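You operate a simulated robot arm through the tools that you are given. There is no shell and no other tool.

The job below is to be done with a simulated robot arm. You get a single attempt, and the scene is never put back.

Task
Share out the plugs on the top of the blue bench. At the end: the silver blue-head pin stands where the black steel block stood; the black steel block is on the grey tray; the blue plug from the top of the blue bench is on the silver rating plate on the top of the blue bench; the red plug from the top of the blue bench is on the silver plate (marked "630 A") on the top of the blue bench; whatever was shut is shut again. Leave all else as you found it, and nothing knocked over.

Only the result counts: the job must be done as asked and must still hold three seconds after the hand-in. Knocking over, shifting, dropping, spilling or breaking anything else fails it.

Robot
A 7-joint arm with a two-finger parallel gripper, fixed in place. Base frame: the origin is on the floor under the middle of its stand, x ahead of it, y to its left, z up; the work surface is at about z = 860. Readings come in mm, degrees, newtons and seconds.
With the tool pointing down near the work surface it reaches from about 240 to 680 mm from the base axis. Its first joint turns from -66.0 to 66.0 degrees. Payload 2.4 kg.
The tool frame sits at the grasp point between the pads (the TCP): z along the fingers, y along the line on which they close. The tips reach 30 mm beyond it. The gripper opens to 94 mm. The fingers are 28 mm wide and 10 mm thick; the gripper's body (50 by 96 mm) begins 55 mm behind the TCP.
Orientation is that of the tool frame in the base frame, as a unit quaternion [x, y, z, w]. With the fingers straight down and closing along the base's y, the tool's x points along the base's -x, its y along +y and its z along -z.

Tools
- The arm moves only by the tool move_arm. Its argument "plan" is a list of rows, each a list of 3 entries, a list of its own where there are three numbers: the shift along the tool's x, y, z in mm, then the turn, a rotation vector about the tool's x, y, z in degrees, then the opening, from 0 (shut) to 1 (fully open). In form: [[[tx, ty, tz], [wx, wy, wz], claw], ...]. A call has 1 to 20 rows; each row is the pose to reach, as a shift and turn from the pose commanded when the call began, along the tool's axes at that moment. Rows are played at 5 a second. More than 50 mm and 8.6 degrees between two rows, or a gripper value outside its range, and nothing of the call is played. A pose out of reach is approached as far as the arm can. The call stops where the force on the tool passes 40 N (or 10 N more than at its start, if that is more) or the arm is blocked; 0.2 s more then pass. The fingers move at their own pace (about 153 mm/s each) and stop on an object; they squeeze with about 42 N. The grip force told is the motor's: it shows also when the fingers shut on nothing. Time passes only in rows, and 0.2 s behind the last, so rows that repeat a pose let the fingers close. It gives the time, the measured TCP pose, the force on the tool (base axes), the opening and the grip force at its end, in the units of the frame above (readings bear some noise), with the torque about the TCP (base axes, N m) and any sound that the robot's microphone picked up.
- Cameras (640 x 400 px; columns grow to the right, rows downward): "scene" is fixed at [29.4, 466.1, 1447.4]; the picture's right is [-0.84, -0.55, 0.00], its down [-0.30, 0.46, -0.84] and it looks along [0.46, -0.70, -0.54] (base axes); focal length 349 px, centre (320, 200). "wrist" rides on the gripper at [76, 14, -103] in the tool frame; the picture's right is [-0.18, 0.98, 0.00], its down [-0.75, -0.14, -0.64] and it looks along [-0.63, -0.12, 0.77] (tool axes); focal length 243 px, centre (320, 200).
- snapshot(camera): a new picture of that camera. The clock stands still meanwhile.
- point_at(camera, pixels): there is no depth. For up to 12 entries [column, row, z] of the newest picture of that camera ("zoom" is the newest enlarged one), the place [x, y] in the base frame at which the ray of that pixel passes the height z, good to about 3 mm. The clock stands still meanwhile.
- close_up(camera, box): a new picture of the part [left, top, right, bottom] of that camera's present view, enlarged. The clock stands still meanwhile.
- close_job(): hands the job in; it is judged then, once.

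Unless the task says otherwise, let go and move clear before handing in.

The tools are called after "Emit:" as a command line: name --argument value ..., lists and objects as JSON in quotes. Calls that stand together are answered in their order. move_arm: Moves the arm, as the interface text tells. Its arguments: {"type":"object","properties":{"plan":{"type":"array","items":{"type":"array"}}},"required":["plan"]} The other tools are called the same way: snapshot (camera) takes a picture; point_at (camera, pixels) gives the place at which the rays of pixels pass given heights; close_up (camera, box) takes an enlarged picture of a part of a camera's view; close_job () hands the job in.

At the start:

```text
t: 0.0
position: [395.9, -207.7, 1164.1]
tcp_rot: [0.0, 1.0, 0.0, 0.0]
contact_force: [0.6, -0.7, 0.3]
ft_torque: [0.0, 0.03, 0.03]
opening: 94.0
finger_force: 0.1
```

scene: 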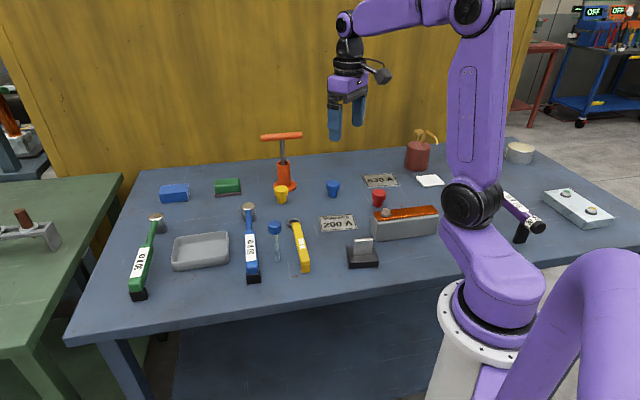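
wrist: 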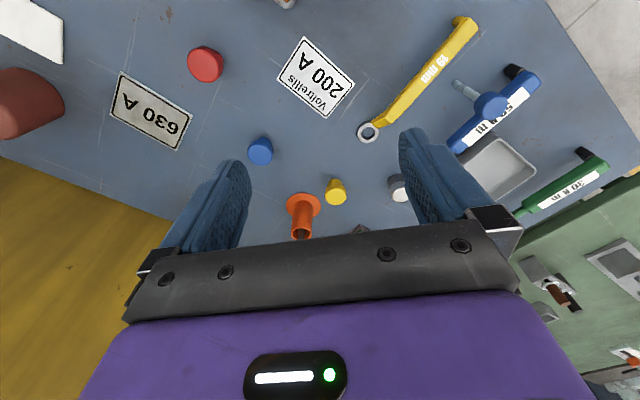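

The scene shows plates at about (380,180) and (337,223), plugs at (333,189), (378,198), (282,194), and a dark block at about (363,255). I'll take enlarged views to identify each object.

Emit:
close_up --camera "scene" --box '[240, 150, 460, 290]'

Emit:
close_up --camera "scene" --box '[100, 140, 320, 310]'

Emit:
close_up --camera "scene" --box '[400, 120, 640, 270]'

```text
2.86 times, centred on (350, 220) of scene
```

zoom: 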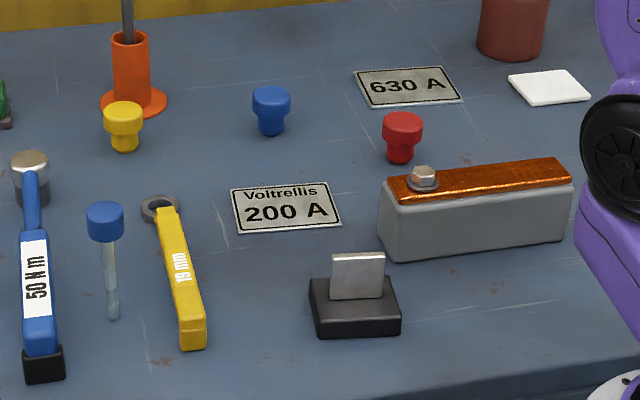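

```text
2.35 times, centred on (210, 225) of scene
```

zoom: 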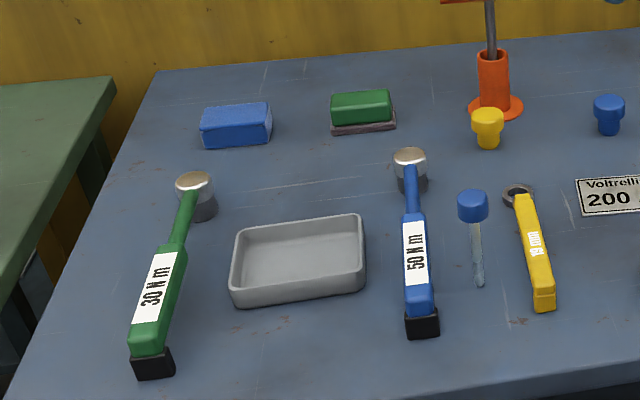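

```text
2.67 times, centred on (520, 195) of scene
```

zoom: 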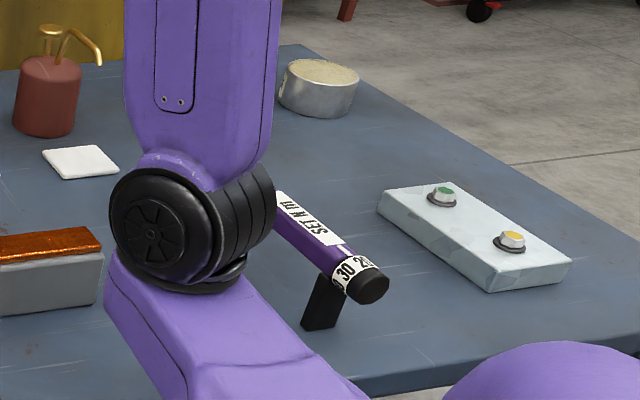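

The pin at scene (275,235) looks upright, with its blue head on top, and the black block at (363,255) has a light fin. Next I'll look at enlarged wrist views to check heights and look for other candidates.

Emit:
close_up --camera "wrist" --box '[340, 0, 640, 220]'

Emit:
close_up --camera "wrist" --box '[0, 0, 360, 240]'

Emit:
close_up --camera "scene" --box '[330, 220, 400, 280]'

Emit:
close_up --camera "scene" --box '[250, 205, 320, 285]'

```text
1.82 times, centred on (490, 110) of wrist
```

zoom: 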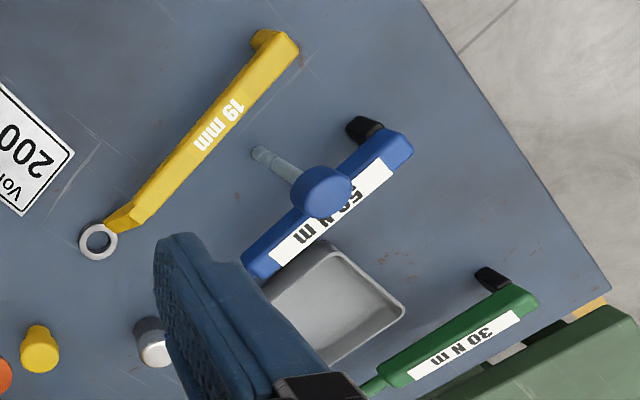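

```text
1.67 times, centred on (180, 120) of wrist
```

zoom: 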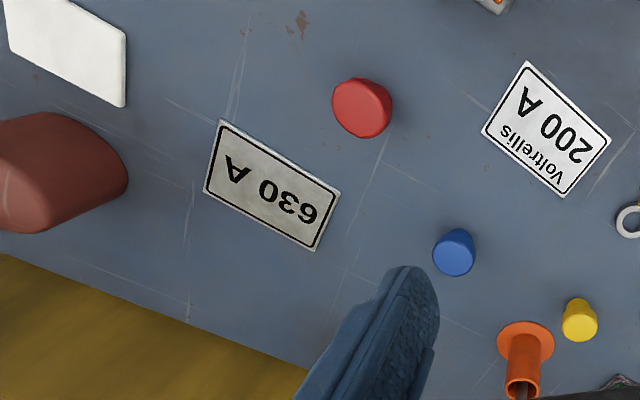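

```text
6.67 times, centred on (365, 250) of scene
```

zoom: 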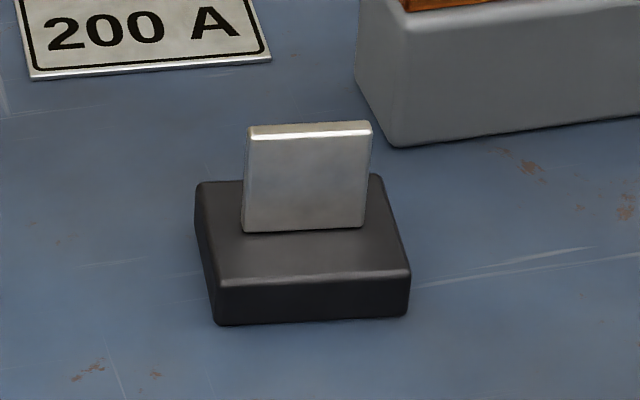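

```text
5.00 times, centred on (285, 245) of scene
```

zoom: 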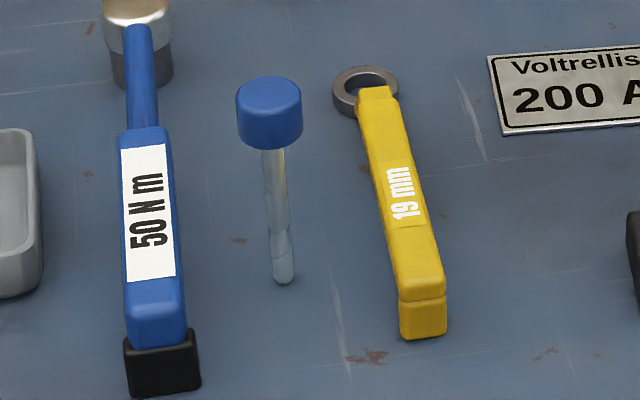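

The pin stands upright on a thin shaft, and the black block has a base with a silver fin. Now I'll measure positions from the scene pixels, using the pin foot (277.6,261.6), block corners, plugs, plates and tray.

Emit:
point_at --camera "scene" --pixels '[[277.6, 261.6, 860], [349.2, 268.7, 860], [378.2, 267.2, 860], [348.8, 262, 875], [378.5, 260.5, 875], [346.7, 247.4, 875], [374, 246.7, 875], [353.4, 254.5, 875], [371.7, 253.9, 875], [274.8, 222, 930], [274.8, 222, 940], [274.8, 222, 920]]'

Emit:
point_at --camera "scene" --pixels '[[173, 270, 860], [176, 236, 900], [228, 231, 885], [230, 262, 860], [172, 266, 885], [333, 196, 860], [333, 181, 890], [378, 206, 860], [378, 191, 890], [282, 201, 860], [282, 187, 890], [300, 272, 860]]'

Emit:
point_at --camera "wrist" --pixels '[[303, 37, 861], [355, 87, 861], [327, 118, 861], [278, 75, 861], [122, 72, 861], [193, 113, 861], [177, 150, 861], [111, 116, 861], [205, 64, 890], [260, 150, 890], [336, 191, 890], [457, 84, 860]]'

```text
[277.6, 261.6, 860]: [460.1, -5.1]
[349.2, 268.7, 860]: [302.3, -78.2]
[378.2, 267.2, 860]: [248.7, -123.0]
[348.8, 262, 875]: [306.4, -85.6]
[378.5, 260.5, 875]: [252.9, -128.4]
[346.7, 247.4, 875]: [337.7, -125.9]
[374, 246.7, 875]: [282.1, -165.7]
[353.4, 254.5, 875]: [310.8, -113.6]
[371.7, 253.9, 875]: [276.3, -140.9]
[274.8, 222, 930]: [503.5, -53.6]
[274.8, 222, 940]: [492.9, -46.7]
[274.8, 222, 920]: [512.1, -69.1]
```

```text
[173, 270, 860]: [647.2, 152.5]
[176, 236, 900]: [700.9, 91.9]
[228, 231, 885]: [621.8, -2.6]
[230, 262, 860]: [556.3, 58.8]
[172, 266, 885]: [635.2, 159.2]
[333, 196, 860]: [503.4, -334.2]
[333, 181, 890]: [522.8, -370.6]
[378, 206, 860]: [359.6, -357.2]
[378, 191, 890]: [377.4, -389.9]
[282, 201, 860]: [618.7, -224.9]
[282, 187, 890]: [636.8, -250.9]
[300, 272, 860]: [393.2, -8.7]
```

```text
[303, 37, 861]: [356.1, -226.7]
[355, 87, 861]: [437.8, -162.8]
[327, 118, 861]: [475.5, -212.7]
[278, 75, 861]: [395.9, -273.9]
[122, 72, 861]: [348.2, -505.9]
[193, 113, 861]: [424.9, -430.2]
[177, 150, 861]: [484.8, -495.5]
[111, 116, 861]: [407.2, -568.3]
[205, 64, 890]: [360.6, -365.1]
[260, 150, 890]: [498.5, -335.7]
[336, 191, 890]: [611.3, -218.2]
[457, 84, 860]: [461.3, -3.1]
```

The pin foot is at about (460,-4) and the pin stands roughly 120 mm tall. The block is centred near (294,-120), with its fin running along about (0.77,0.64). I'll move above the block, turning the fingers 40° to face across the fin, and look.

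Emit:
move_arm --plan '[[[17, 15, 17], [0, 0, -6.7], 1], [[34, 29, 34], [0, 0, -13.3], 1], [[51, 44, 51], [0, 0, -20], 1], [[68, 59, 68], [0, 0, -26.7], 1], [[85, 73, 85], [0, 0, -33.3], 1], [[102, 88, 102], [0, 0, -40], 1], [[102, 88, 102], [0, 0, -40], 1]]'

Emit:
snapshot --camera "wrist"

Emit:
snapshot --camera "scene"

```text
t: 1.6
position: [293.6, -121.1, 1061.4]
tcp_rot: [-0.343, 0.939, 0.0, 0.0]
contact_force: [-1.2, 0.2, 0.2]
ft_torque: [-0.02, -0.02, 0.03]
opening: 94.1
finger_force: 0.1
```

```text
taken
```

wrist: 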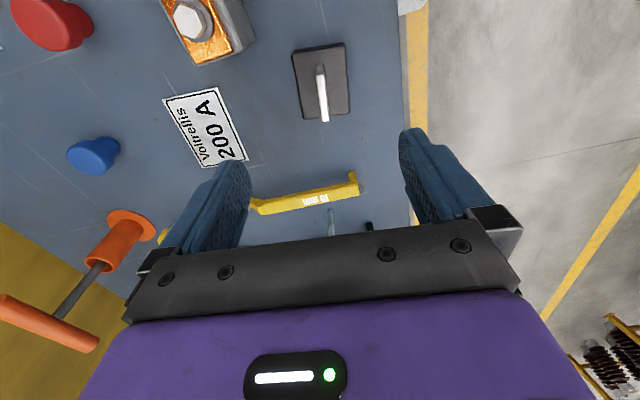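

```text
taken
```

scene: 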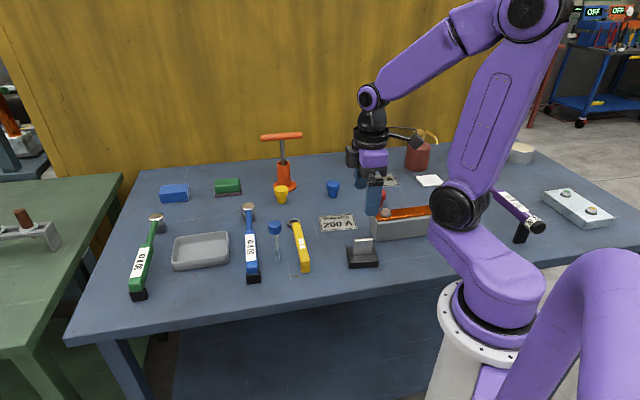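

The block shows at wrist (322,82) and sits nearly parallel to the fingers. I'll enlarge it to measure its exact corners and orientation.

Emit:
close_up --camera "wrist" --box '[270, 30, 370, 140]'

```text
3.64 times, centred on (320, 85) of wrist
```

zoom: 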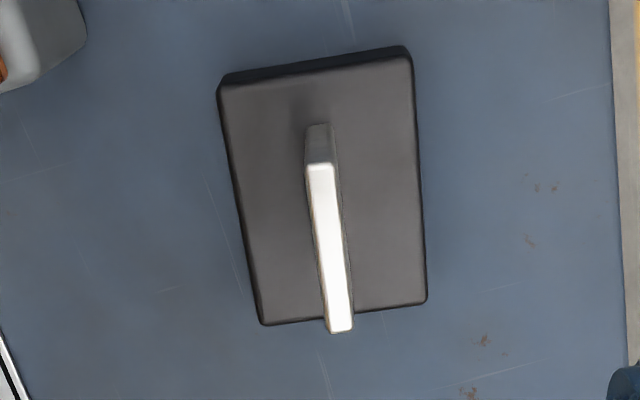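

The enlargement shows the base top corners at (220,92), (411,57), (427,302), (261,324), and the fin top running from (320,167) to (341,332). I'll convert these to base coordinates.

Emit:
point_at --camera "zoom" --pixels '[[220, 92, 879], [411, 57, 879], [427, 302, 879], [261, 324, 879], [318, 125, 879], [320, 167, 910], [341, 332, 910], [307, 168, 910], [333, 166, 910], [329, 333, 910], [352, 331, 910], [218, 80, 863]]'

Emit:
point_at --camera "scene" --pixels '[[349.2, 268.7, 860], [378.2, 267.2, 860], [348.8, 262, 879], [378.5, 260.5, 879], [346.7, 247.4, 879], [374, 246.7, 879], [354, 240.7, 910], [372.5, 240, 910], [354.5, 239, 910], [372.6, 238.1, 910], [353.4, 254.5, 879], [371.7, 253.9, 879]]'

```text
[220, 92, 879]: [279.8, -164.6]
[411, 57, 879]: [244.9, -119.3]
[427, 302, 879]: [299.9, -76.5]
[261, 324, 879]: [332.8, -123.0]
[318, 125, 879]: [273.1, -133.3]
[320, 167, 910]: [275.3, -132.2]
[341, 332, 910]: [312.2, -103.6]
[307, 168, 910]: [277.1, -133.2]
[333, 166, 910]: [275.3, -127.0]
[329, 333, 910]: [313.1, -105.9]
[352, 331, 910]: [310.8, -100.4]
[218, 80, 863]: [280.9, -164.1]
```

```text
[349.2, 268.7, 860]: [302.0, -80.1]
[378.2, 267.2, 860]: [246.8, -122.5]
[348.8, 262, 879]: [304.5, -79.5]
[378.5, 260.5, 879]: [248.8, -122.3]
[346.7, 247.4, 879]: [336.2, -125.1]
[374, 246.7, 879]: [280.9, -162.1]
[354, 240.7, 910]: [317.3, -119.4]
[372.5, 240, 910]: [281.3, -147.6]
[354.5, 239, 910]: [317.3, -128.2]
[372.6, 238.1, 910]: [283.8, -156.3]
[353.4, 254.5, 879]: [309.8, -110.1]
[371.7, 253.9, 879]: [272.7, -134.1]
```

The block centre is about (291,-121) and its long axis lies at about 38°. The fin is about 6.5 mm thick, with its top near z≈920. I'll narrow the opening to 0.5 and descend over the fin to TCP z≈914.

Emit:
move_arm --plan '[[[1, 1, 25], [0, 0, 1], 0.5], [[2, 2, 50], [0, 0, 2], 0.5], [[2, 2, 75], [0, 0, 2], 0.5], [[2, 2, 95], [0, 0, 2], 0.5], [[2, 2, 110], [0, 0, 2], 0.5], [[2, 2, 120], [0, 0, 2], 0.5], [[2, 2, 120], [0, 0, 2], 0.5]]'

Emit:
snapshot --camera "wrist"

Emit:
close_up --camera "scene" --box '[310, 190, 420, 280]'

```text
t: 3.2
position: [291.6, -120.4, 942.4]
tcp_rot: [-0.326, 0.945, 0.0, 0.0]
contact_force: [0.5, -0.1, -0.5]
ft_torque: [0.0, -0.01, 0.02]
opening: 47.1
finger_force: 0.0
```

```text
taken
```

wrist: 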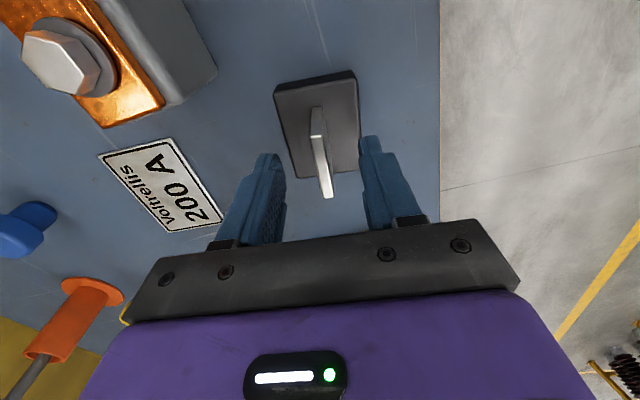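

```text
4.44 times, centred on (365, 235) of scene
```

zoom: 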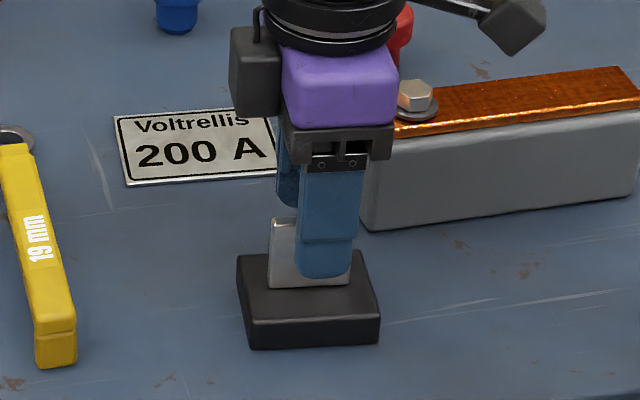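

The fin (wrist (320,150)) sits centred between the pads with the tips clear. I'll descend 28 mm and close.

Emit:
move_arm --plan '[[[0, 0, 10], [0, 0, 0], 0.5], [[0, 0, 20], [0, 0, 0], 0.5], [[0, 0, 28], [0, 0, 0], 0.5], [[0, 0, 28], [0, 0, 0], 0.5], [[0, 0, 28], [0, 0, 0], 0.25], [[0, 0, 28], [0, 0, 0], 0.0], [[0, 0, 28], [0, 0, 0], 0.0], [[0, 0, 28], [0, 0, 0], 0.0]]'

Emit:
snapshot --camera "wrist"

Emit:
close_up --camera "scene" --box '[310, 190, 420, 280]'

```text
t: 5.0
position: [292.8, -121.1, 916.3]
tcp_rot: [-0.326, 0.946, 0.0, 0.0]
contact_force: [-0.6, 1.1, -0.3]
ft_torque: [-0.09, 0.07, -0.04]
opening: 12.1
finger_force: 41.9
```

```text
taken
```

wrist: 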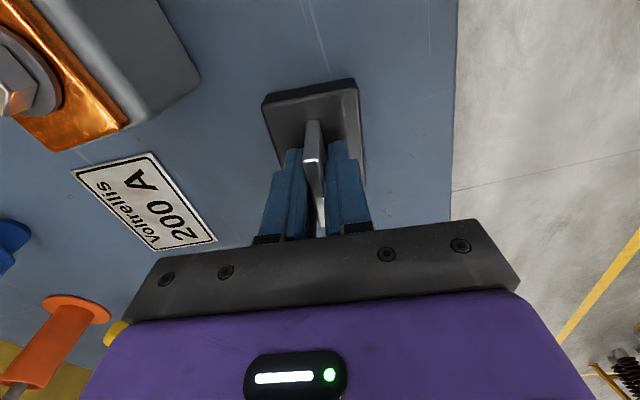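

```text
4.44 times, centred on (365, 235) of scene
```

zoom: 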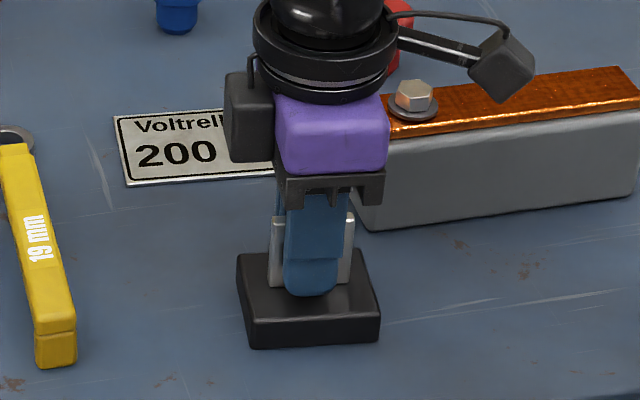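

The fingers stopped at 12.1 mm with 41.9 N, so the fin is held. I'll lift it straight up and check.

Emit:
move_arm --plan '[[[0, 0, -5], [0, 0, 0], 0.0], [[0, 0, -15], [0, 0, 0], 0.0], [[0, 0, -35], [0, 0, 0], 0.0], [[0, 0, -65], [0, 0, 0], 0.0], [[0, 0, -100], [0, 0, 0], 0.0], [[0, 0, -140], [0, 0, 0], 0.0], [[0, 0, -180], [0, 0, 0], 0.0], [[0, 0, -180], [0, 0, 0], 0.0]]'

Emit:
snapshot --camera "wrist"

Emit:
snapshot --camera "scene"

```text
t: 6.8
position: [292.1, -117.2, 1097.3]
tcp_rot: [-0.324, 0.946, -0.001, 0.0]
contact_force: [0.5, 0.7, -7.9]
ft_torque: [0.0, -0.03, -0.02]
opening: 12.5
finger_force: 42.2
```

```text
taken
```

wrist: 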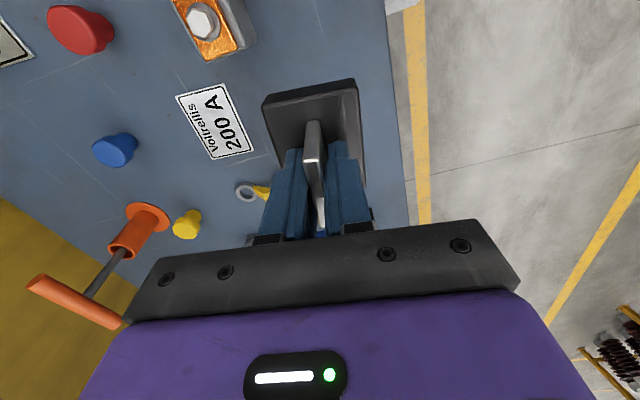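

```text
taken
```

scene: 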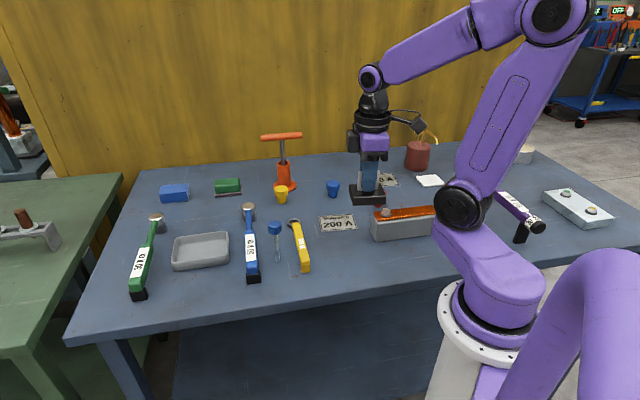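

The block is held, with about 8 N of weight and the spot below now clear. Before carrying it across, I'll measure the tray corners in an enlarged view.

Emit:
close_up --camera "scene" --box '[150, 215, 260, 290]'

```text
5.33 times, centred on (205, 252) of scene
```

zoom: 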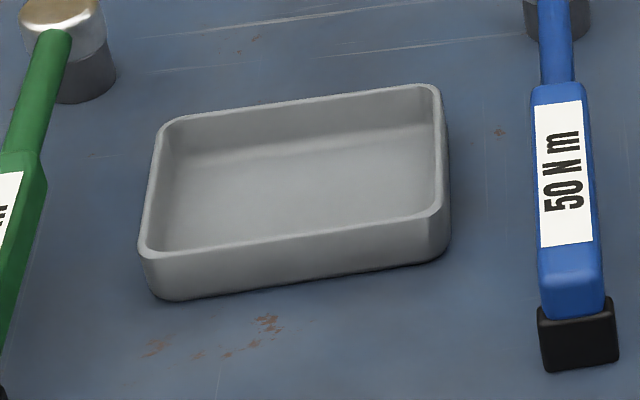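

The tray's rim corners are at (160,120), (440,83), (446,212), (138,250), and its outer foot corners at (150,298) and (447,258). I'll convert them.

Emit:
point_at --camera "zoom" --pixels '[[150, 298, 860], [447, 258, 860], [138, 250, 884], [446, 212, 884], [440, 83, 884], [160, 120, 884], [158, 248, 862], [180, 155, 862], [430, 125, 862], [430, 212, 884], [100, 95, 860], [540, 300, 890]]'

Emit:
point_at --camera "zoom" --pixels '[[138, 250, 884], [446, 212, 884], [440, 83, 884], [160, 120, 884], [150, 240, 884], [434, 205, 884], [430, 88, 884], [172, 125, 884], [578, 370, 860], [575, 35, 860], [40, 150, 890], [5, 350, 890]]'

```text
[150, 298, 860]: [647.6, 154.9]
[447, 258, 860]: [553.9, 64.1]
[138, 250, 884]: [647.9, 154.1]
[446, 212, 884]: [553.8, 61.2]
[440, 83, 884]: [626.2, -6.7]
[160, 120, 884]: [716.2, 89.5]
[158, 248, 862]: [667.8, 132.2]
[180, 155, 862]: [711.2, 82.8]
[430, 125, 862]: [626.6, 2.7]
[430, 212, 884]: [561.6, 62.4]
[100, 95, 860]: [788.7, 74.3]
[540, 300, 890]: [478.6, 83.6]
```

```text
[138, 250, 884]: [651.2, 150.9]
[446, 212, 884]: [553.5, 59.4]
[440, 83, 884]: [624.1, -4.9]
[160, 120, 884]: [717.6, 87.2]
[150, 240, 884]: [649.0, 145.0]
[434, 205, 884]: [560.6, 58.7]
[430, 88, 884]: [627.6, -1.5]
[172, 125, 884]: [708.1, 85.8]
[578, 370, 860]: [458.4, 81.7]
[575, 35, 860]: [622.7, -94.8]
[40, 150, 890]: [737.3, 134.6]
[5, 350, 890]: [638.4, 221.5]
```

The tray centre is about (636,74), its long axis lies at about 45°, and its rim is near z≈884. I'll carry the block over at the current height, which keeps the block bottom near 1038 and clear of the pin at 982, turning about 7.5° to match the tray.

Emit:
move_arm --plan '[[[-20, -3, 0], [0, 0, 0], 0.0], [[-50, -7.5, 0], [0, 0, -1], 0.0], [[-85, -12.7, 0], [0, 0, -2], 0.0], [[-120, -18, 0], [0, 0, -3], 0.0], [[-155, -23.2, 0], [0, 0, -4], 0.0], [[-190, -28.5, 0], [0, 0, -5], 0.0], [[-225, -33.7, 0], [0, 0, -6], 0.0], [[-260, -39, 0], [0, 0, -7], 0.0], [[-295, -44.2, 0], [0, 0, -7.5], 0.0], [[-330, -49.5, 0], [0, 0, -7.5], 0.0], [[-360, -54, 0], [0, 0, -7.5], 0.0], [[-380, -57, 0], [0, 0, -7.5], 0.0], [[-390, -58.5, 0], [0, 0, -7.5], 0.0], [[-390, -58.5, 0], [0, 0, -7.5], 0.0]]'

Emit:
snapshot --camera "wrist"

Emit:
snapshot --camera "scene"

```text
t: 9.8
position: [633.3, 75.0, 1095.9]
tcp_rot: [-0.387, 0.922, 0.0, 0.0]
contact_force: [0.8, -0.8, -7.3]
ft_torque: [0.02, 0.02, -0.01]
opening: 12.5
finger_force: 42.5
```

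```text
taken
```

wrist: 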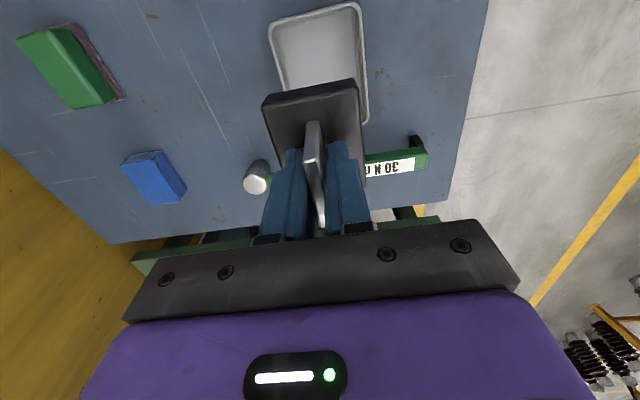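

```text
taken
```

scene: 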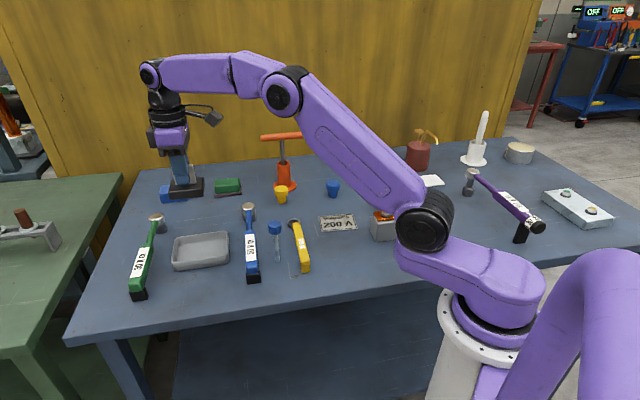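

The block hangs over the tray, whose rim shows at wrist (269,28), (356,4) and (368,118). I'll measure those rim corners to refine the drop point.

Emit:
close_up --camera "wrist" --box '[250, 0, 390, 130]'

```text
3.08 times, centred on (320, 65) of wrist
```

zoom: 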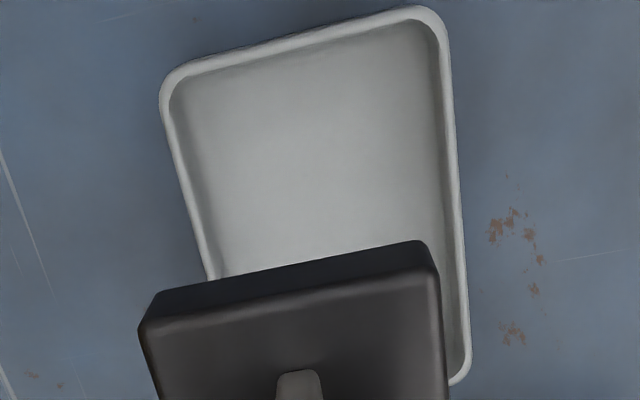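

Emit:
point_at --camera "zoom" --pixels '[[160, 78, 884], [437, 4, 884], [472, 385, 884], [205, 275, 884], [455, 150, 884], [165, 115, 884], [462, 270, 884], [300, 42, 884], [138, 330, 1040], [418, 240, 1040], [138, 330, 1057], [440, 272, 1057]]'

```text
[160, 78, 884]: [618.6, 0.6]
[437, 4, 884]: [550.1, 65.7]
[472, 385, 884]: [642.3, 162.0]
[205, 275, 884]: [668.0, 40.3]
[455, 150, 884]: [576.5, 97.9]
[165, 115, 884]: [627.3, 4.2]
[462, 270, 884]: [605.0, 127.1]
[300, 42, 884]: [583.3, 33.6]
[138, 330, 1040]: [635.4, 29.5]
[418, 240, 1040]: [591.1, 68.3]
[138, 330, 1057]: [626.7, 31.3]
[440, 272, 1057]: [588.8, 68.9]
```

The wrist view puts the tray centre near (631,80) and the scene view near (636,74), so I'll nudge the block about 3 mm along tool y. Then I'll lower it until its foot is just below rim height.

Emit:
move_arm --plan '[[[0, 1, 20], [0, 0, 0], 0.0], [[0, 2, 50], [0, 0, 0], 0.0], [[0, 3, 80], [0, 0, 0], 0.0], [[0, 3, 110], [0, 0, 0], 0.0], [[0, 3, 130], [0, 0, 0], 0.0], [[0, 3, 140], [0, 0, 0], 0.0], [[0, 3, 145], [0, 0, 0], 0.0], [[0, 3, 145], [0, 0, 0], 0.0]]'

Emit:
snapshot --camera "scene"

Emit:
close_up --camera "scene" --box '[140, 160, 270, 280]'

Emit:
snapshot --camera "wrist"

```text
t: 11.6
position: [632.0, 77.1, 949.1]
tcp_rot: [-0.387, 0.922, -0.001, 0.0]
contact_force: [0.2, 0.2, -8.0]
ft_torque: [0.0, -0.01, 0.0]
opening: 12.3
finger_force: 41.7
```

```text
taken
```

scene: 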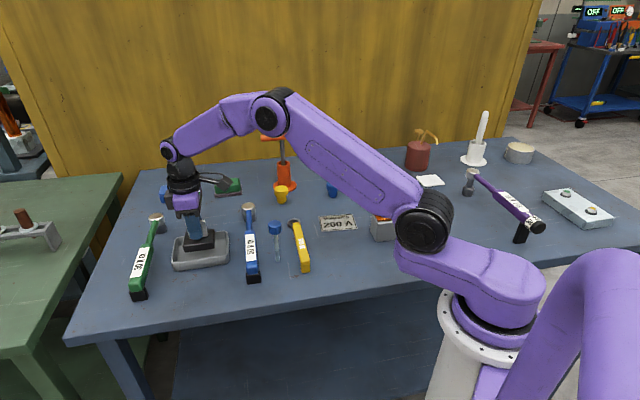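

```text
3.33 times, centred on (205, 220) of scene
```

zoom: 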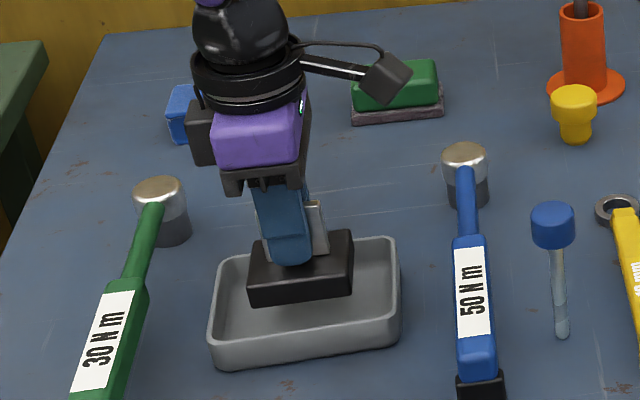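

```text
taken
```

wrist: 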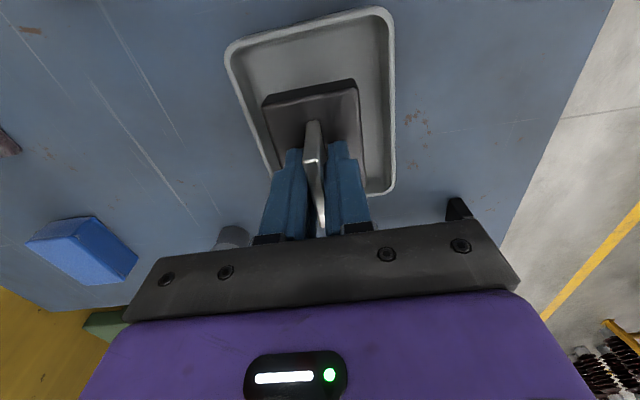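

The block hovers inside the tray outline. I'll compare its edges with the tray rim in the enlarged wrist view before the last drop.

Emit:
close_up --camera "wrist" --box '[210, 0, 410, 210]'

```text
1.90 times, centred on (310, 105) of wrist
```

zoom: 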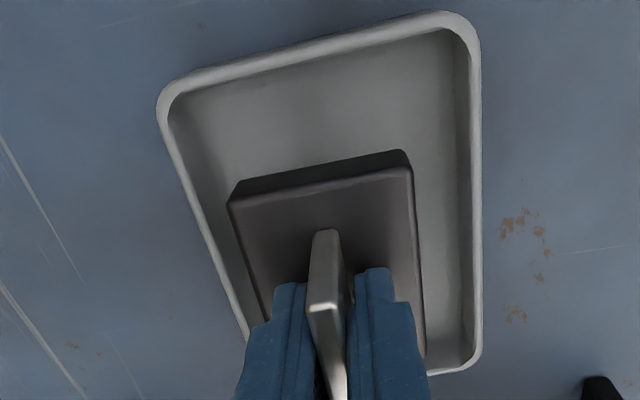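

Emit:
point_at --camera "zoom" --pixels '[[157, 95, 884], [472, 15, 884], [482, 355, 884], [245, 335, 884], [180, 130, 884], [470, 200, 884], [228, 205, 914], [412, 170, 914], [425, 355, 914], [232, 185, 896], [405, 150, 896], [200, 200, 884]]'

```text
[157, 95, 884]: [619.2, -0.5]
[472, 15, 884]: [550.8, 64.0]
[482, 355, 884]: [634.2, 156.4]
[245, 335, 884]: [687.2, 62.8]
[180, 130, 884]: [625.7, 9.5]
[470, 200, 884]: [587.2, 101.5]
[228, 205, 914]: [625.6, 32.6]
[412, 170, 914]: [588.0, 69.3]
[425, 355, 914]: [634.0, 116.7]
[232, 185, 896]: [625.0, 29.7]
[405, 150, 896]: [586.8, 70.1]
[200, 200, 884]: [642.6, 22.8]
```

Block and tray centres agree within about 3 mm. I'll lower slowly toward the tray floor.

Emit:
move_arm --plan '[[[0, 1, 8], [0, 0, 0], 0.0], [[0, 1.5, 16], [0, 0, 0], 0.0], [[0, 2, 22], [0, 0, 0], 0.0], [[0, 2, 26], [0, 0, 0], 0.0], [[0, 2, 28], [0, 0, 0], 0.0], [[0, 2, 28], [0, 0, 0], 0.0]]'

Emit:
close_up --camera "scene" --box '[150, 190, 260, 280]'

```text
t: 13.0
position: [631.1, 76.7, 921.7]
tcp_rot: [-0.387, 0.922, 0.0, 0.0]
contact_force: [0.0, -0.3, -8.2]
ft_torque: [0.04, -0.03, -0.01]
opening: 11.9
finger_force: 41.9
```

```text
4.44 times, centred on (205, 235) of scene
```

zoom: 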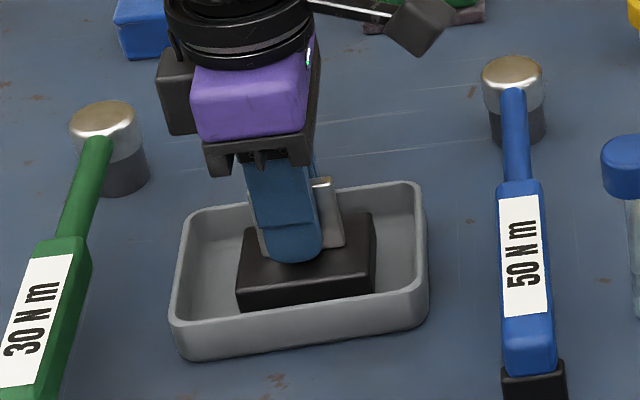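

There's no contact yet (8.2 N is just the weight). I'll creep down 1 mm per row until the load drops.

Emit:
move_arm --plan '[[[0, 0, 1], [0, 0, 0], 0.0], [[0, 0, 2], [0, 0, 0], 0.0], [[0, 0, 3], [0, 0, 0], 0.0]]'

```text
t: 13.8
position: [631.4, 76.0, 920.1]
tcp_rot: [-0.386, 0.922, 0.0, 0.002]
contact_force: [-3.6, 0.7, 6.8]
ft_torque: [-0.26, 0.33, -0.03]
opening: 12.4
finger_force: 42.6
```

The vertical force flipped from -8 to +6.8 N, so the block is resting on the tray floor. I'll open a little and rise straight up.

Emit:
move_arm --plan '[[[0, 0, 2.5], [0, 0, 0], 0.15], [[0, 0, 2.5], [0, 0, 0], 0.3], [[0, 0, 2.5], [0, 0, 0], 0.35], [[0, 0, 2.5], [0, 0, 0], 0.35]]'

Emit:
snapshot --camera "wrist"

```text
t: 14.8
position: [630.8, 76.8, 916.3]
tcp_rot: [-0.386, 0.922, 0.0, 0.001]
contact_force: [2.9, -2.0, 8.7]
ft_torque: [-0.1, 0.05, 0.03]
opening: 30.9
finger_force: 0.1
```

```text
taken
```

wrist: 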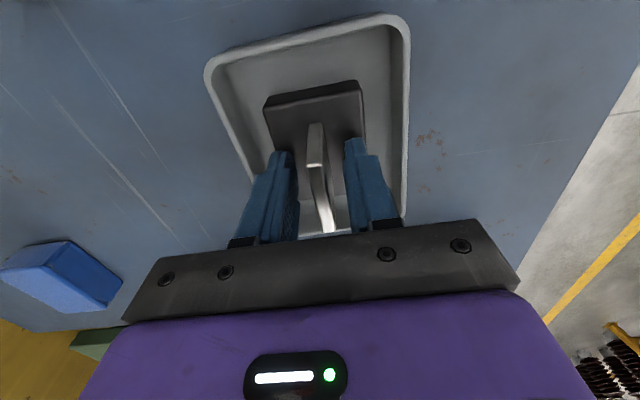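

The fin is released, with the tips resting lightly on the block base (about 9 N). I'll rise straight up and check the result.

Emit:
move_arm --plan '[[[0, 0, -4], [0, 0, 0], 0.35], [[0, 0, -12], [0, 0, 0], 0.35], [[0, 0, -30], [0, 0, 0], 0.35], [[0, 0, -60], [0, 0, 0], 0.35], [[0, 0, -100], [0, 0, 0], 0.35], [[0, 0, -145], [0, 0, 0], 0.4], [[0, 0, -190], [0, 0, 0], 0.5], [[0, 0, -190], [0, 0, 0], 0.5]]'

Emit:
snapshot --camera "wrist"

Emit:
snapshot --camera "scene"

Emit:
close_up --camera "scene" --box '[150, 190, 290, 290]'

```text
t: 16.6
position: [630.4, 76.2, 1107.4]
tcp_rot: [-0.387, 0.922, 0.0, 0.0]
contact_force: [-0.1, -0.5, -0.3]
ft_torque: [-0.01, 0.0, -0.03]
opening: 47.1
finger_force: 0.0
```

```text
taken
```

wrist: 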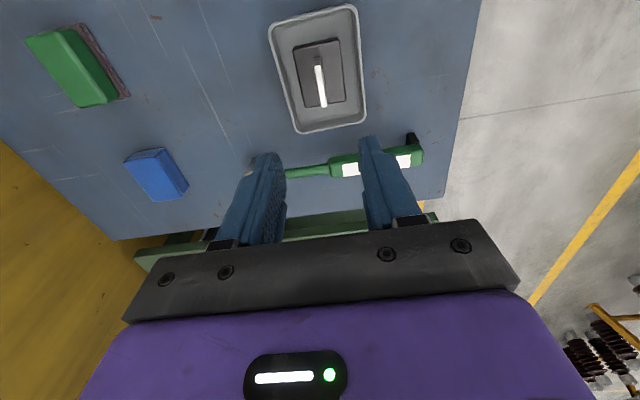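

```text
taken
```

scene: 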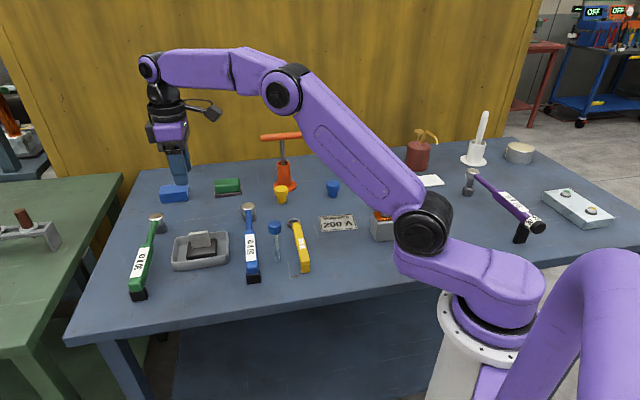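

```text
4.00 times, centred on (220, 240) of scene
```

zoom: 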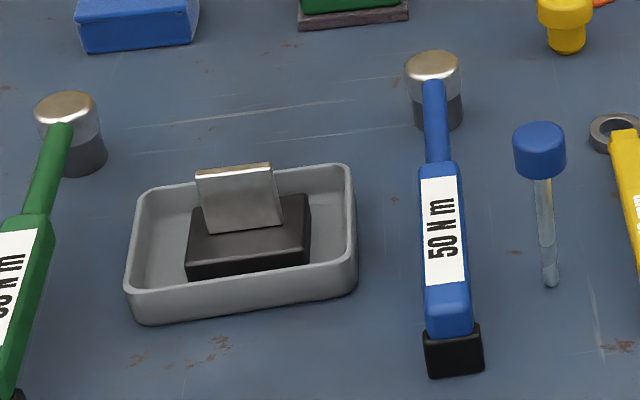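

The block sits neatly in the tray and nothing else has moved. Next I'll move above the pin at about (460,-4), staying at z≈1105, to measure its head precisely.

Emit:
move_arm --plan '[[[15, 5.4, 0], [0, 0, 0], 0.7], [[45, 16.2, 0], [0, 0, 0], 0.7], [[80, 28.8, 0], [0, 0, 0], 0.7], [[115, 41.4, 0], [0, 0, 0], 0.7], [[145, 52.2, 0], [0, 0, 0], 0.7], [[167, 60, 0], [0, 0, 0], 0.7], [[178, 64, 0], [0, 0, 0], 0.7], [[178, 64, 0], [0, 0, 0], 0.7]]'

Emit:
snapshot --camera "wrist"

Emit:
close_up --camera "wrist" --box '[250, 60, 390, 190]'

```text
t: 18.4
position: [458.8, -4.1, 1107.0]
tcp_rot: [-0.387, 0.922, 0.0, 0.0]
contact_force: [-0.1, 1.0, 0.2]
ft_torque: [0.01, 0.02, 0.0]
opening: 65.8
finger_force: 0.1
```

```text
taken
```

wrist: 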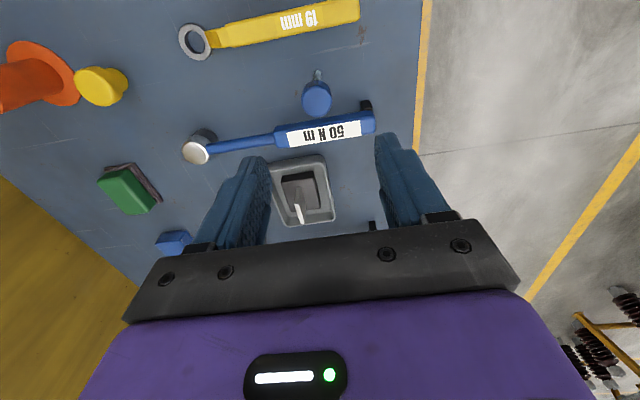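

```text
3.08 times, centred on (320, 125) of wrist
```

zoom: 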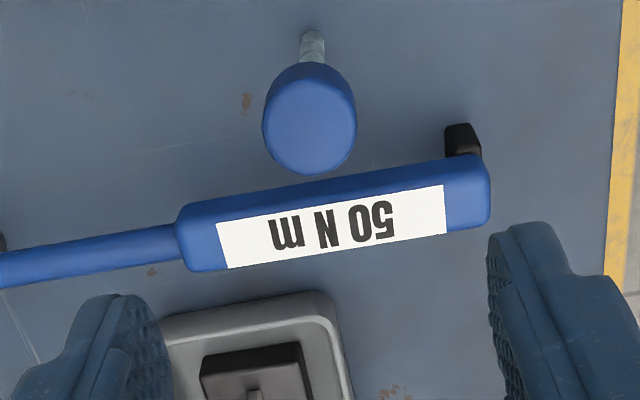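

The pin head top is centred at zoom (311,125) and its foot is visible at (312,32). I'll convert both to base coordinates.

Emit:
point_at --camera "zoom" --pixels '[[311, 125, 982], [311, 125, 975], [264, 125, 982], [357, 121, 982], [311, 174, 982], [312, 32, 860], [311, 125, 990]]'

Emit:
close_up --camera "scene" --box '[240, 160, 320, 270]'

```text
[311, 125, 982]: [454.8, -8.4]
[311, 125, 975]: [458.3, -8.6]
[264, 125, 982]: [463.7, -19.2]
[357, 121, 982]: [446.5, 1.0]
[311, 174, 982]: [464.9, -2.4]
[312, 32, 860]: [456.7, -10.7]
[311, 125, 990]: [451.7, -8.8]
```

```text
3.64 times, centred on (280, 215) of scene
```

zoom: 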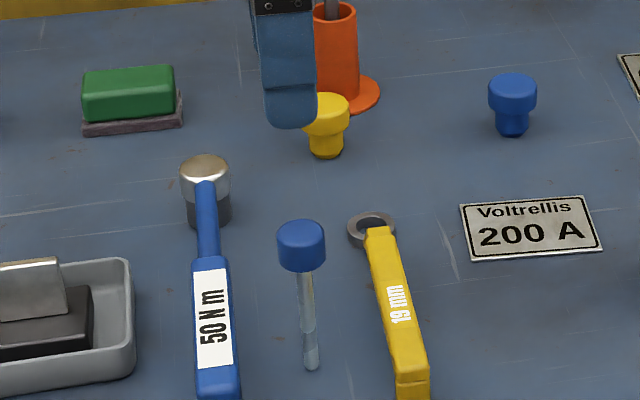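

The pin axis comes out near (459,-8), about 2 mm off centre along the closing line. The head top is at z≈977. I'll correct that, drop to just above the head and look again.

Emit:
move_arm --plan '[[[1.5, -1, 15], [0, 0, 0], 0.7], [[3.5, -2, 40], [0, 0, 0], 0.7], [[3.5, -2, 60], [0, 0, 0], 0.7], [[3.5, -2, 70], [0, 0, 0], 0.7], [[3.5, -2, 70], [0, 0, 0], 0.7]]'

Emit:
snapshot --camera "wrist"

Emit:
close_up --camera "wrist" --box '[260, 80, 380, 200]'

Emit:
close_up --camera "scene" --box '[240, 160, 320, 270]'

```text
t: 19.6
position: [459.3, -9.3, 1033.7]
tcp_rot: [-0.387, 0.922, 0.001, 0.001]
contact_force: [0.4, -0.3, 0.2]
ft_torque: [-0.01, 0.01, -0.01]
opening: 65.8
finger_force: 0.1
```

```text
taken
```

wrist: 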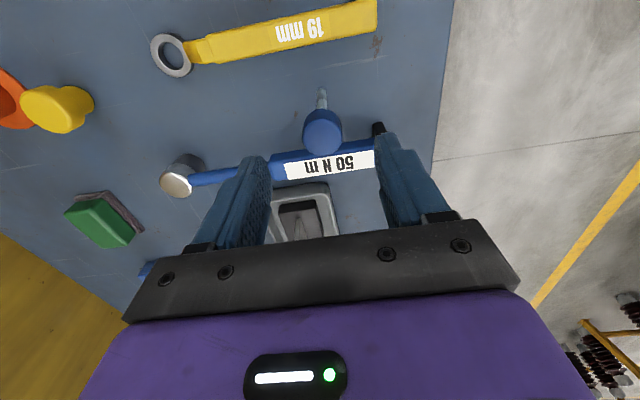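

```text
3.33 times, centred on (320, 140) of wrist
```

zoom: 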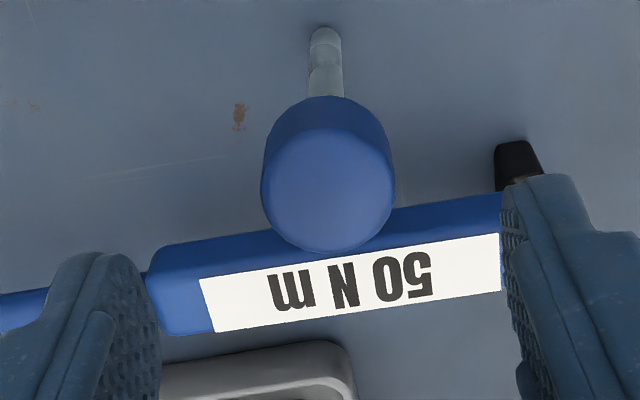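

```text
3.64 times, centred on (280, 215) of scene
```

zoom: 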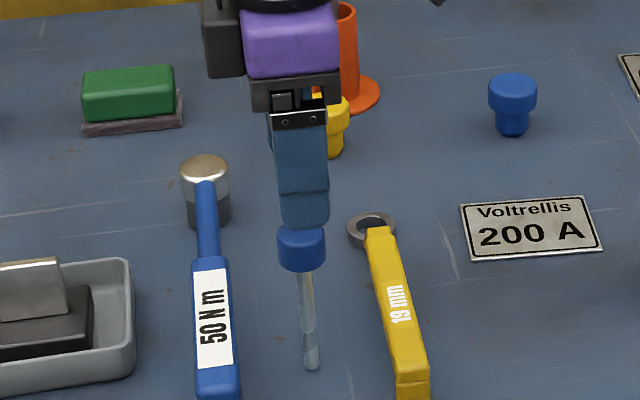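

The head top is now at zoom (328,190), which by camera geometry is about 1–2 mm to the +y side of the tool axis. I'll average repeated readings to pin it down.

Emit:
point_at --camera "wrist" --pixels '[[322.5, 137, 977], [322.5, 137, 977], [322.5, 137, 977], [322.5, 137, 977], [322.5, 137, 977], [322.5, 137, 977], [320, 137.9, 977], [320, 137.9, 977], [320, 137.9, 977], [320, 137.9, 977], [320, 137.9, 977], [320, 137.9, 977]]'

Emit:
close_up --camera "wrist" --box '[290, 110, 356, 160]'

```text
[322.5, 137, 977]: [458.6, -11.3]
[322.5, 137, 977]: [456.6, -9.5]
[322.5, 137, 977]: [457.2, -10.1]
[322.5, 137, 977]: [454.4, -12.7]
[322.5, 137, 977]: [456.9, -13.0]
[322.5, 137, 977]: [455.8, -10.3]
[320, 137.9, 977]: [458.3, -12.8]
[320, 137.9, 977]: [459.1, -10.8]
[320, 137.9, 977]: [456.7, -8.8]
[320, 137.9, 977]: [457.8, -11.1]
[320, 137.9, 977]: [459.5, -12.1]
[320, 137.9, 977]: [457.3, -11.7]
```

```text
8.00 times, centred on (323, 135) of wrist
```

zoom: 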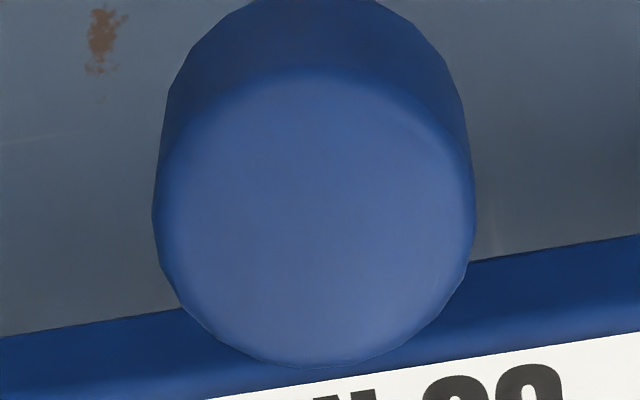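

The 8× view puts the head centre at column 322.3 against the tool axis at 320, so it is about 1.5 mm to +y. I'll shift 1.4 mm, descend 30 mm and re-measure.

Emit:
move_arm --plan '[[[0.5, 1.4, 8], [0, 0, 0], 0.7], [[0.5, 1.4, 18], [0, 0, 0], 0.7], [[0.5, 1.4, 26], [0, 0, 0], 0.7], [[0.5, 1.4, 30], [0, 0, 0], 0.7], [[0.5, 1.4, 30], [0, 0, 0], 0.7]]'

Emit:
close_up --camera "wrist" --box '[240, 100, 400, 200]'

Emit:
close_up --camera "wrist" --box '[290, 120, 356, 170]'

```text
t: 20.8
position: [457.0, -8.5, 1006.9]
tcp_rot: [-0.386, 0.922, -0.001, -0.001]
contact_force: [0.5, 0.8, 0.3]
ft_torque: [-0.01, -0.02, -0.02]
opening: 65.7
finger_force: 0.0
```

```text
4.00 times, centred on (320, 150) of wrist
```

zoom: 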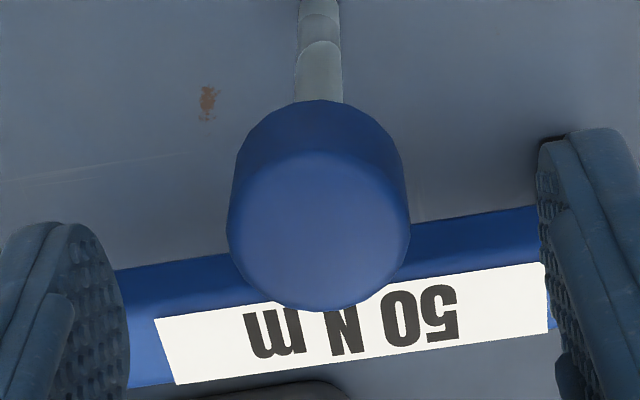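

```text
8.00 times, centred on (323, 145) of wrist
```

zoom: 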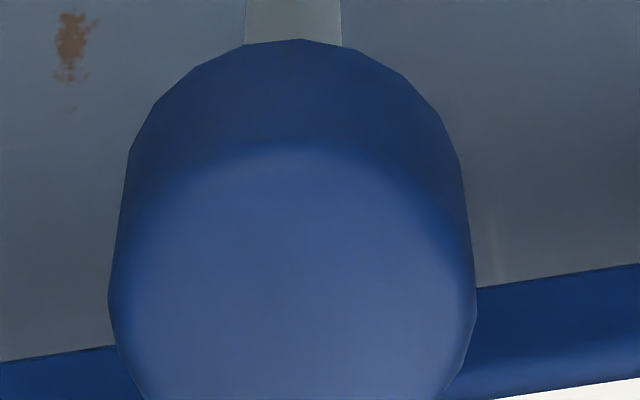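

The head centre is now at column 319.7, within 0.3 mm of the tool axis. I'll descend 40 mm so the pads bracket the head, then close gently in small steps.

Emit:
move_arm --plan '[[[0, 0, 10], [0, 0, 0], 0.7], [[0, 0, 20], [0, 0, 0], 0.7], [[0, 0, 30], [0, 0, 0], 0.7], [[0, 0, 37], [0, 0, 0], 0.7], [[0, 0, 40], [0, 0, 0], 0.6], [[0, 0, 40], [0, 0, 0], 0.5], [[0, 0, 40], [0, 0, 0], 0.42], [[0, 0, 40], [0, 0, 0], 0.38], [[0, 0, 40], [0, 0, 0], 0.36], [[0, 0, 40], [0, 0, 0], 0.36]]'

Emit:
close_up --camera "wrist" --box '[240, 100, 400, 240]'

Emit:
close_up --camera "scene" --box '[240, 160, 320, 270]'

```text
t: 23.0
position: [457.8, -9.5, 967.0]
tcp_rot: [-0.387, 0.922, 0.0, 0.0]
contact_force: [0.6, 0.1, -0.1]
ft_torque: [0.0, -0.01, -0.01]
opening: 33.7
finger_force: 0.0
```

```text
2.86 times, centred on (320, 170) of wrist
```

zoom: 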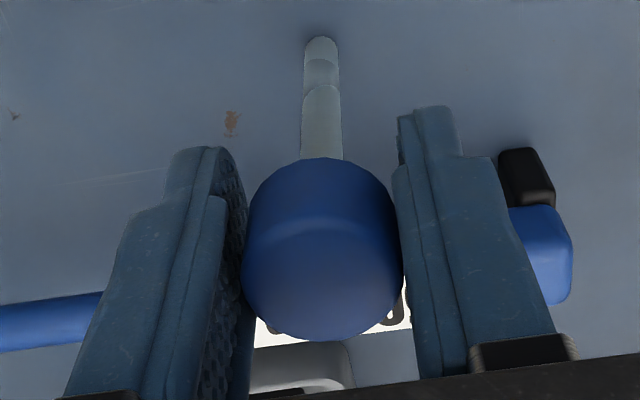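

```text
3.64 times, centred on (280, 215) of scene
```

zoom: 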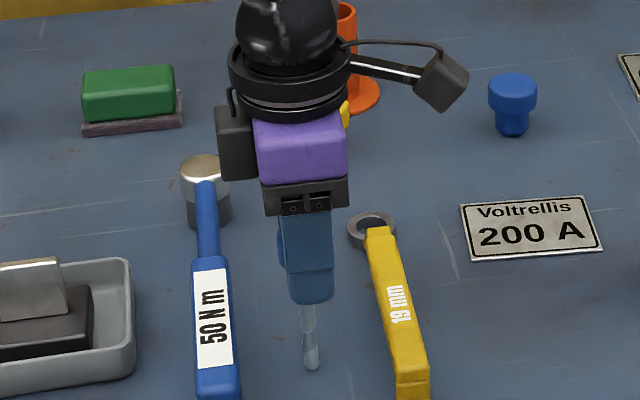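

The head sits between the pads with small, even gaps and hasn't moved. I'll finish closing in fine steps.

Emit:
move_arm --plan '[[[0, 0, 0], [0, 0, 0], 0.35], [[0, 0, 0], [0, 0, 0], 0.34], [[0, 0, 0], [0, 0, 0], 0.33], [[0, 0, 0], [0, 0, 0], 0.32], [[0, 0, 0], [0, 0, 0], 0.31], [[0, 0, 0], [0, 0, 0], 0.3], [[0, 0, 0], [0, 0, 0], 0.29], [[0, 0, 0], [0, 0, 0], 0.27], [[0, 0, 0], [0, 0, 0], 0.22], [[0, 0, 0], [0, 0, 0], 0.1], [[0, 0, 0], [0, 0, 0], 0.0], [[0, 0, 0], [0, 0, 0], 0.0]]'

Emit:
close_up --camera "wrist" --box '[240, 100, 400, 240]'

Emit:
close_up --camera "scene" --box '[240, 160, 320, 270]'

```text
t: 25.6
position: [457.8, -10.1, 965.3]
tcp_rot: [-0.386, 0.922, 0.0, 0.001]
contact_force: [0.7, 1.0, 1.1]
ft_torque: [0.02, -0.06, 0.01]
opening: 28.9
finger_force: 42.0
```

```text
2.86 times, centred on (320, 170) of wrist
```

zoom: 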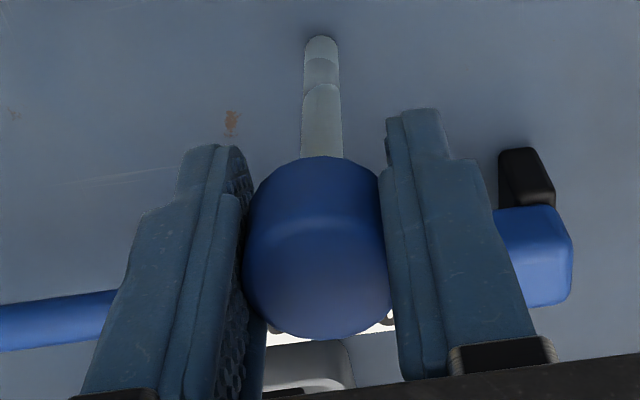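

```text
3.64 times, centred on (280, 215) of scene
```

zoom: 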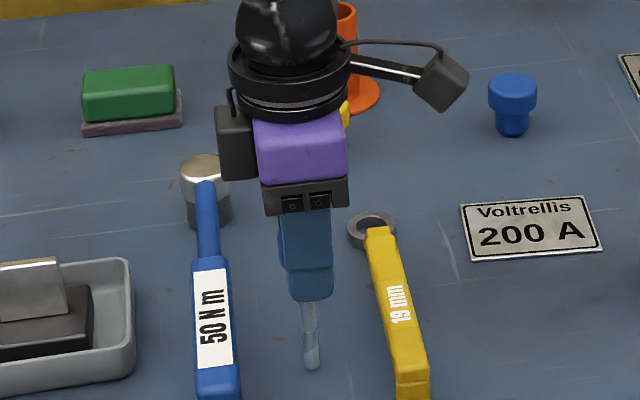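

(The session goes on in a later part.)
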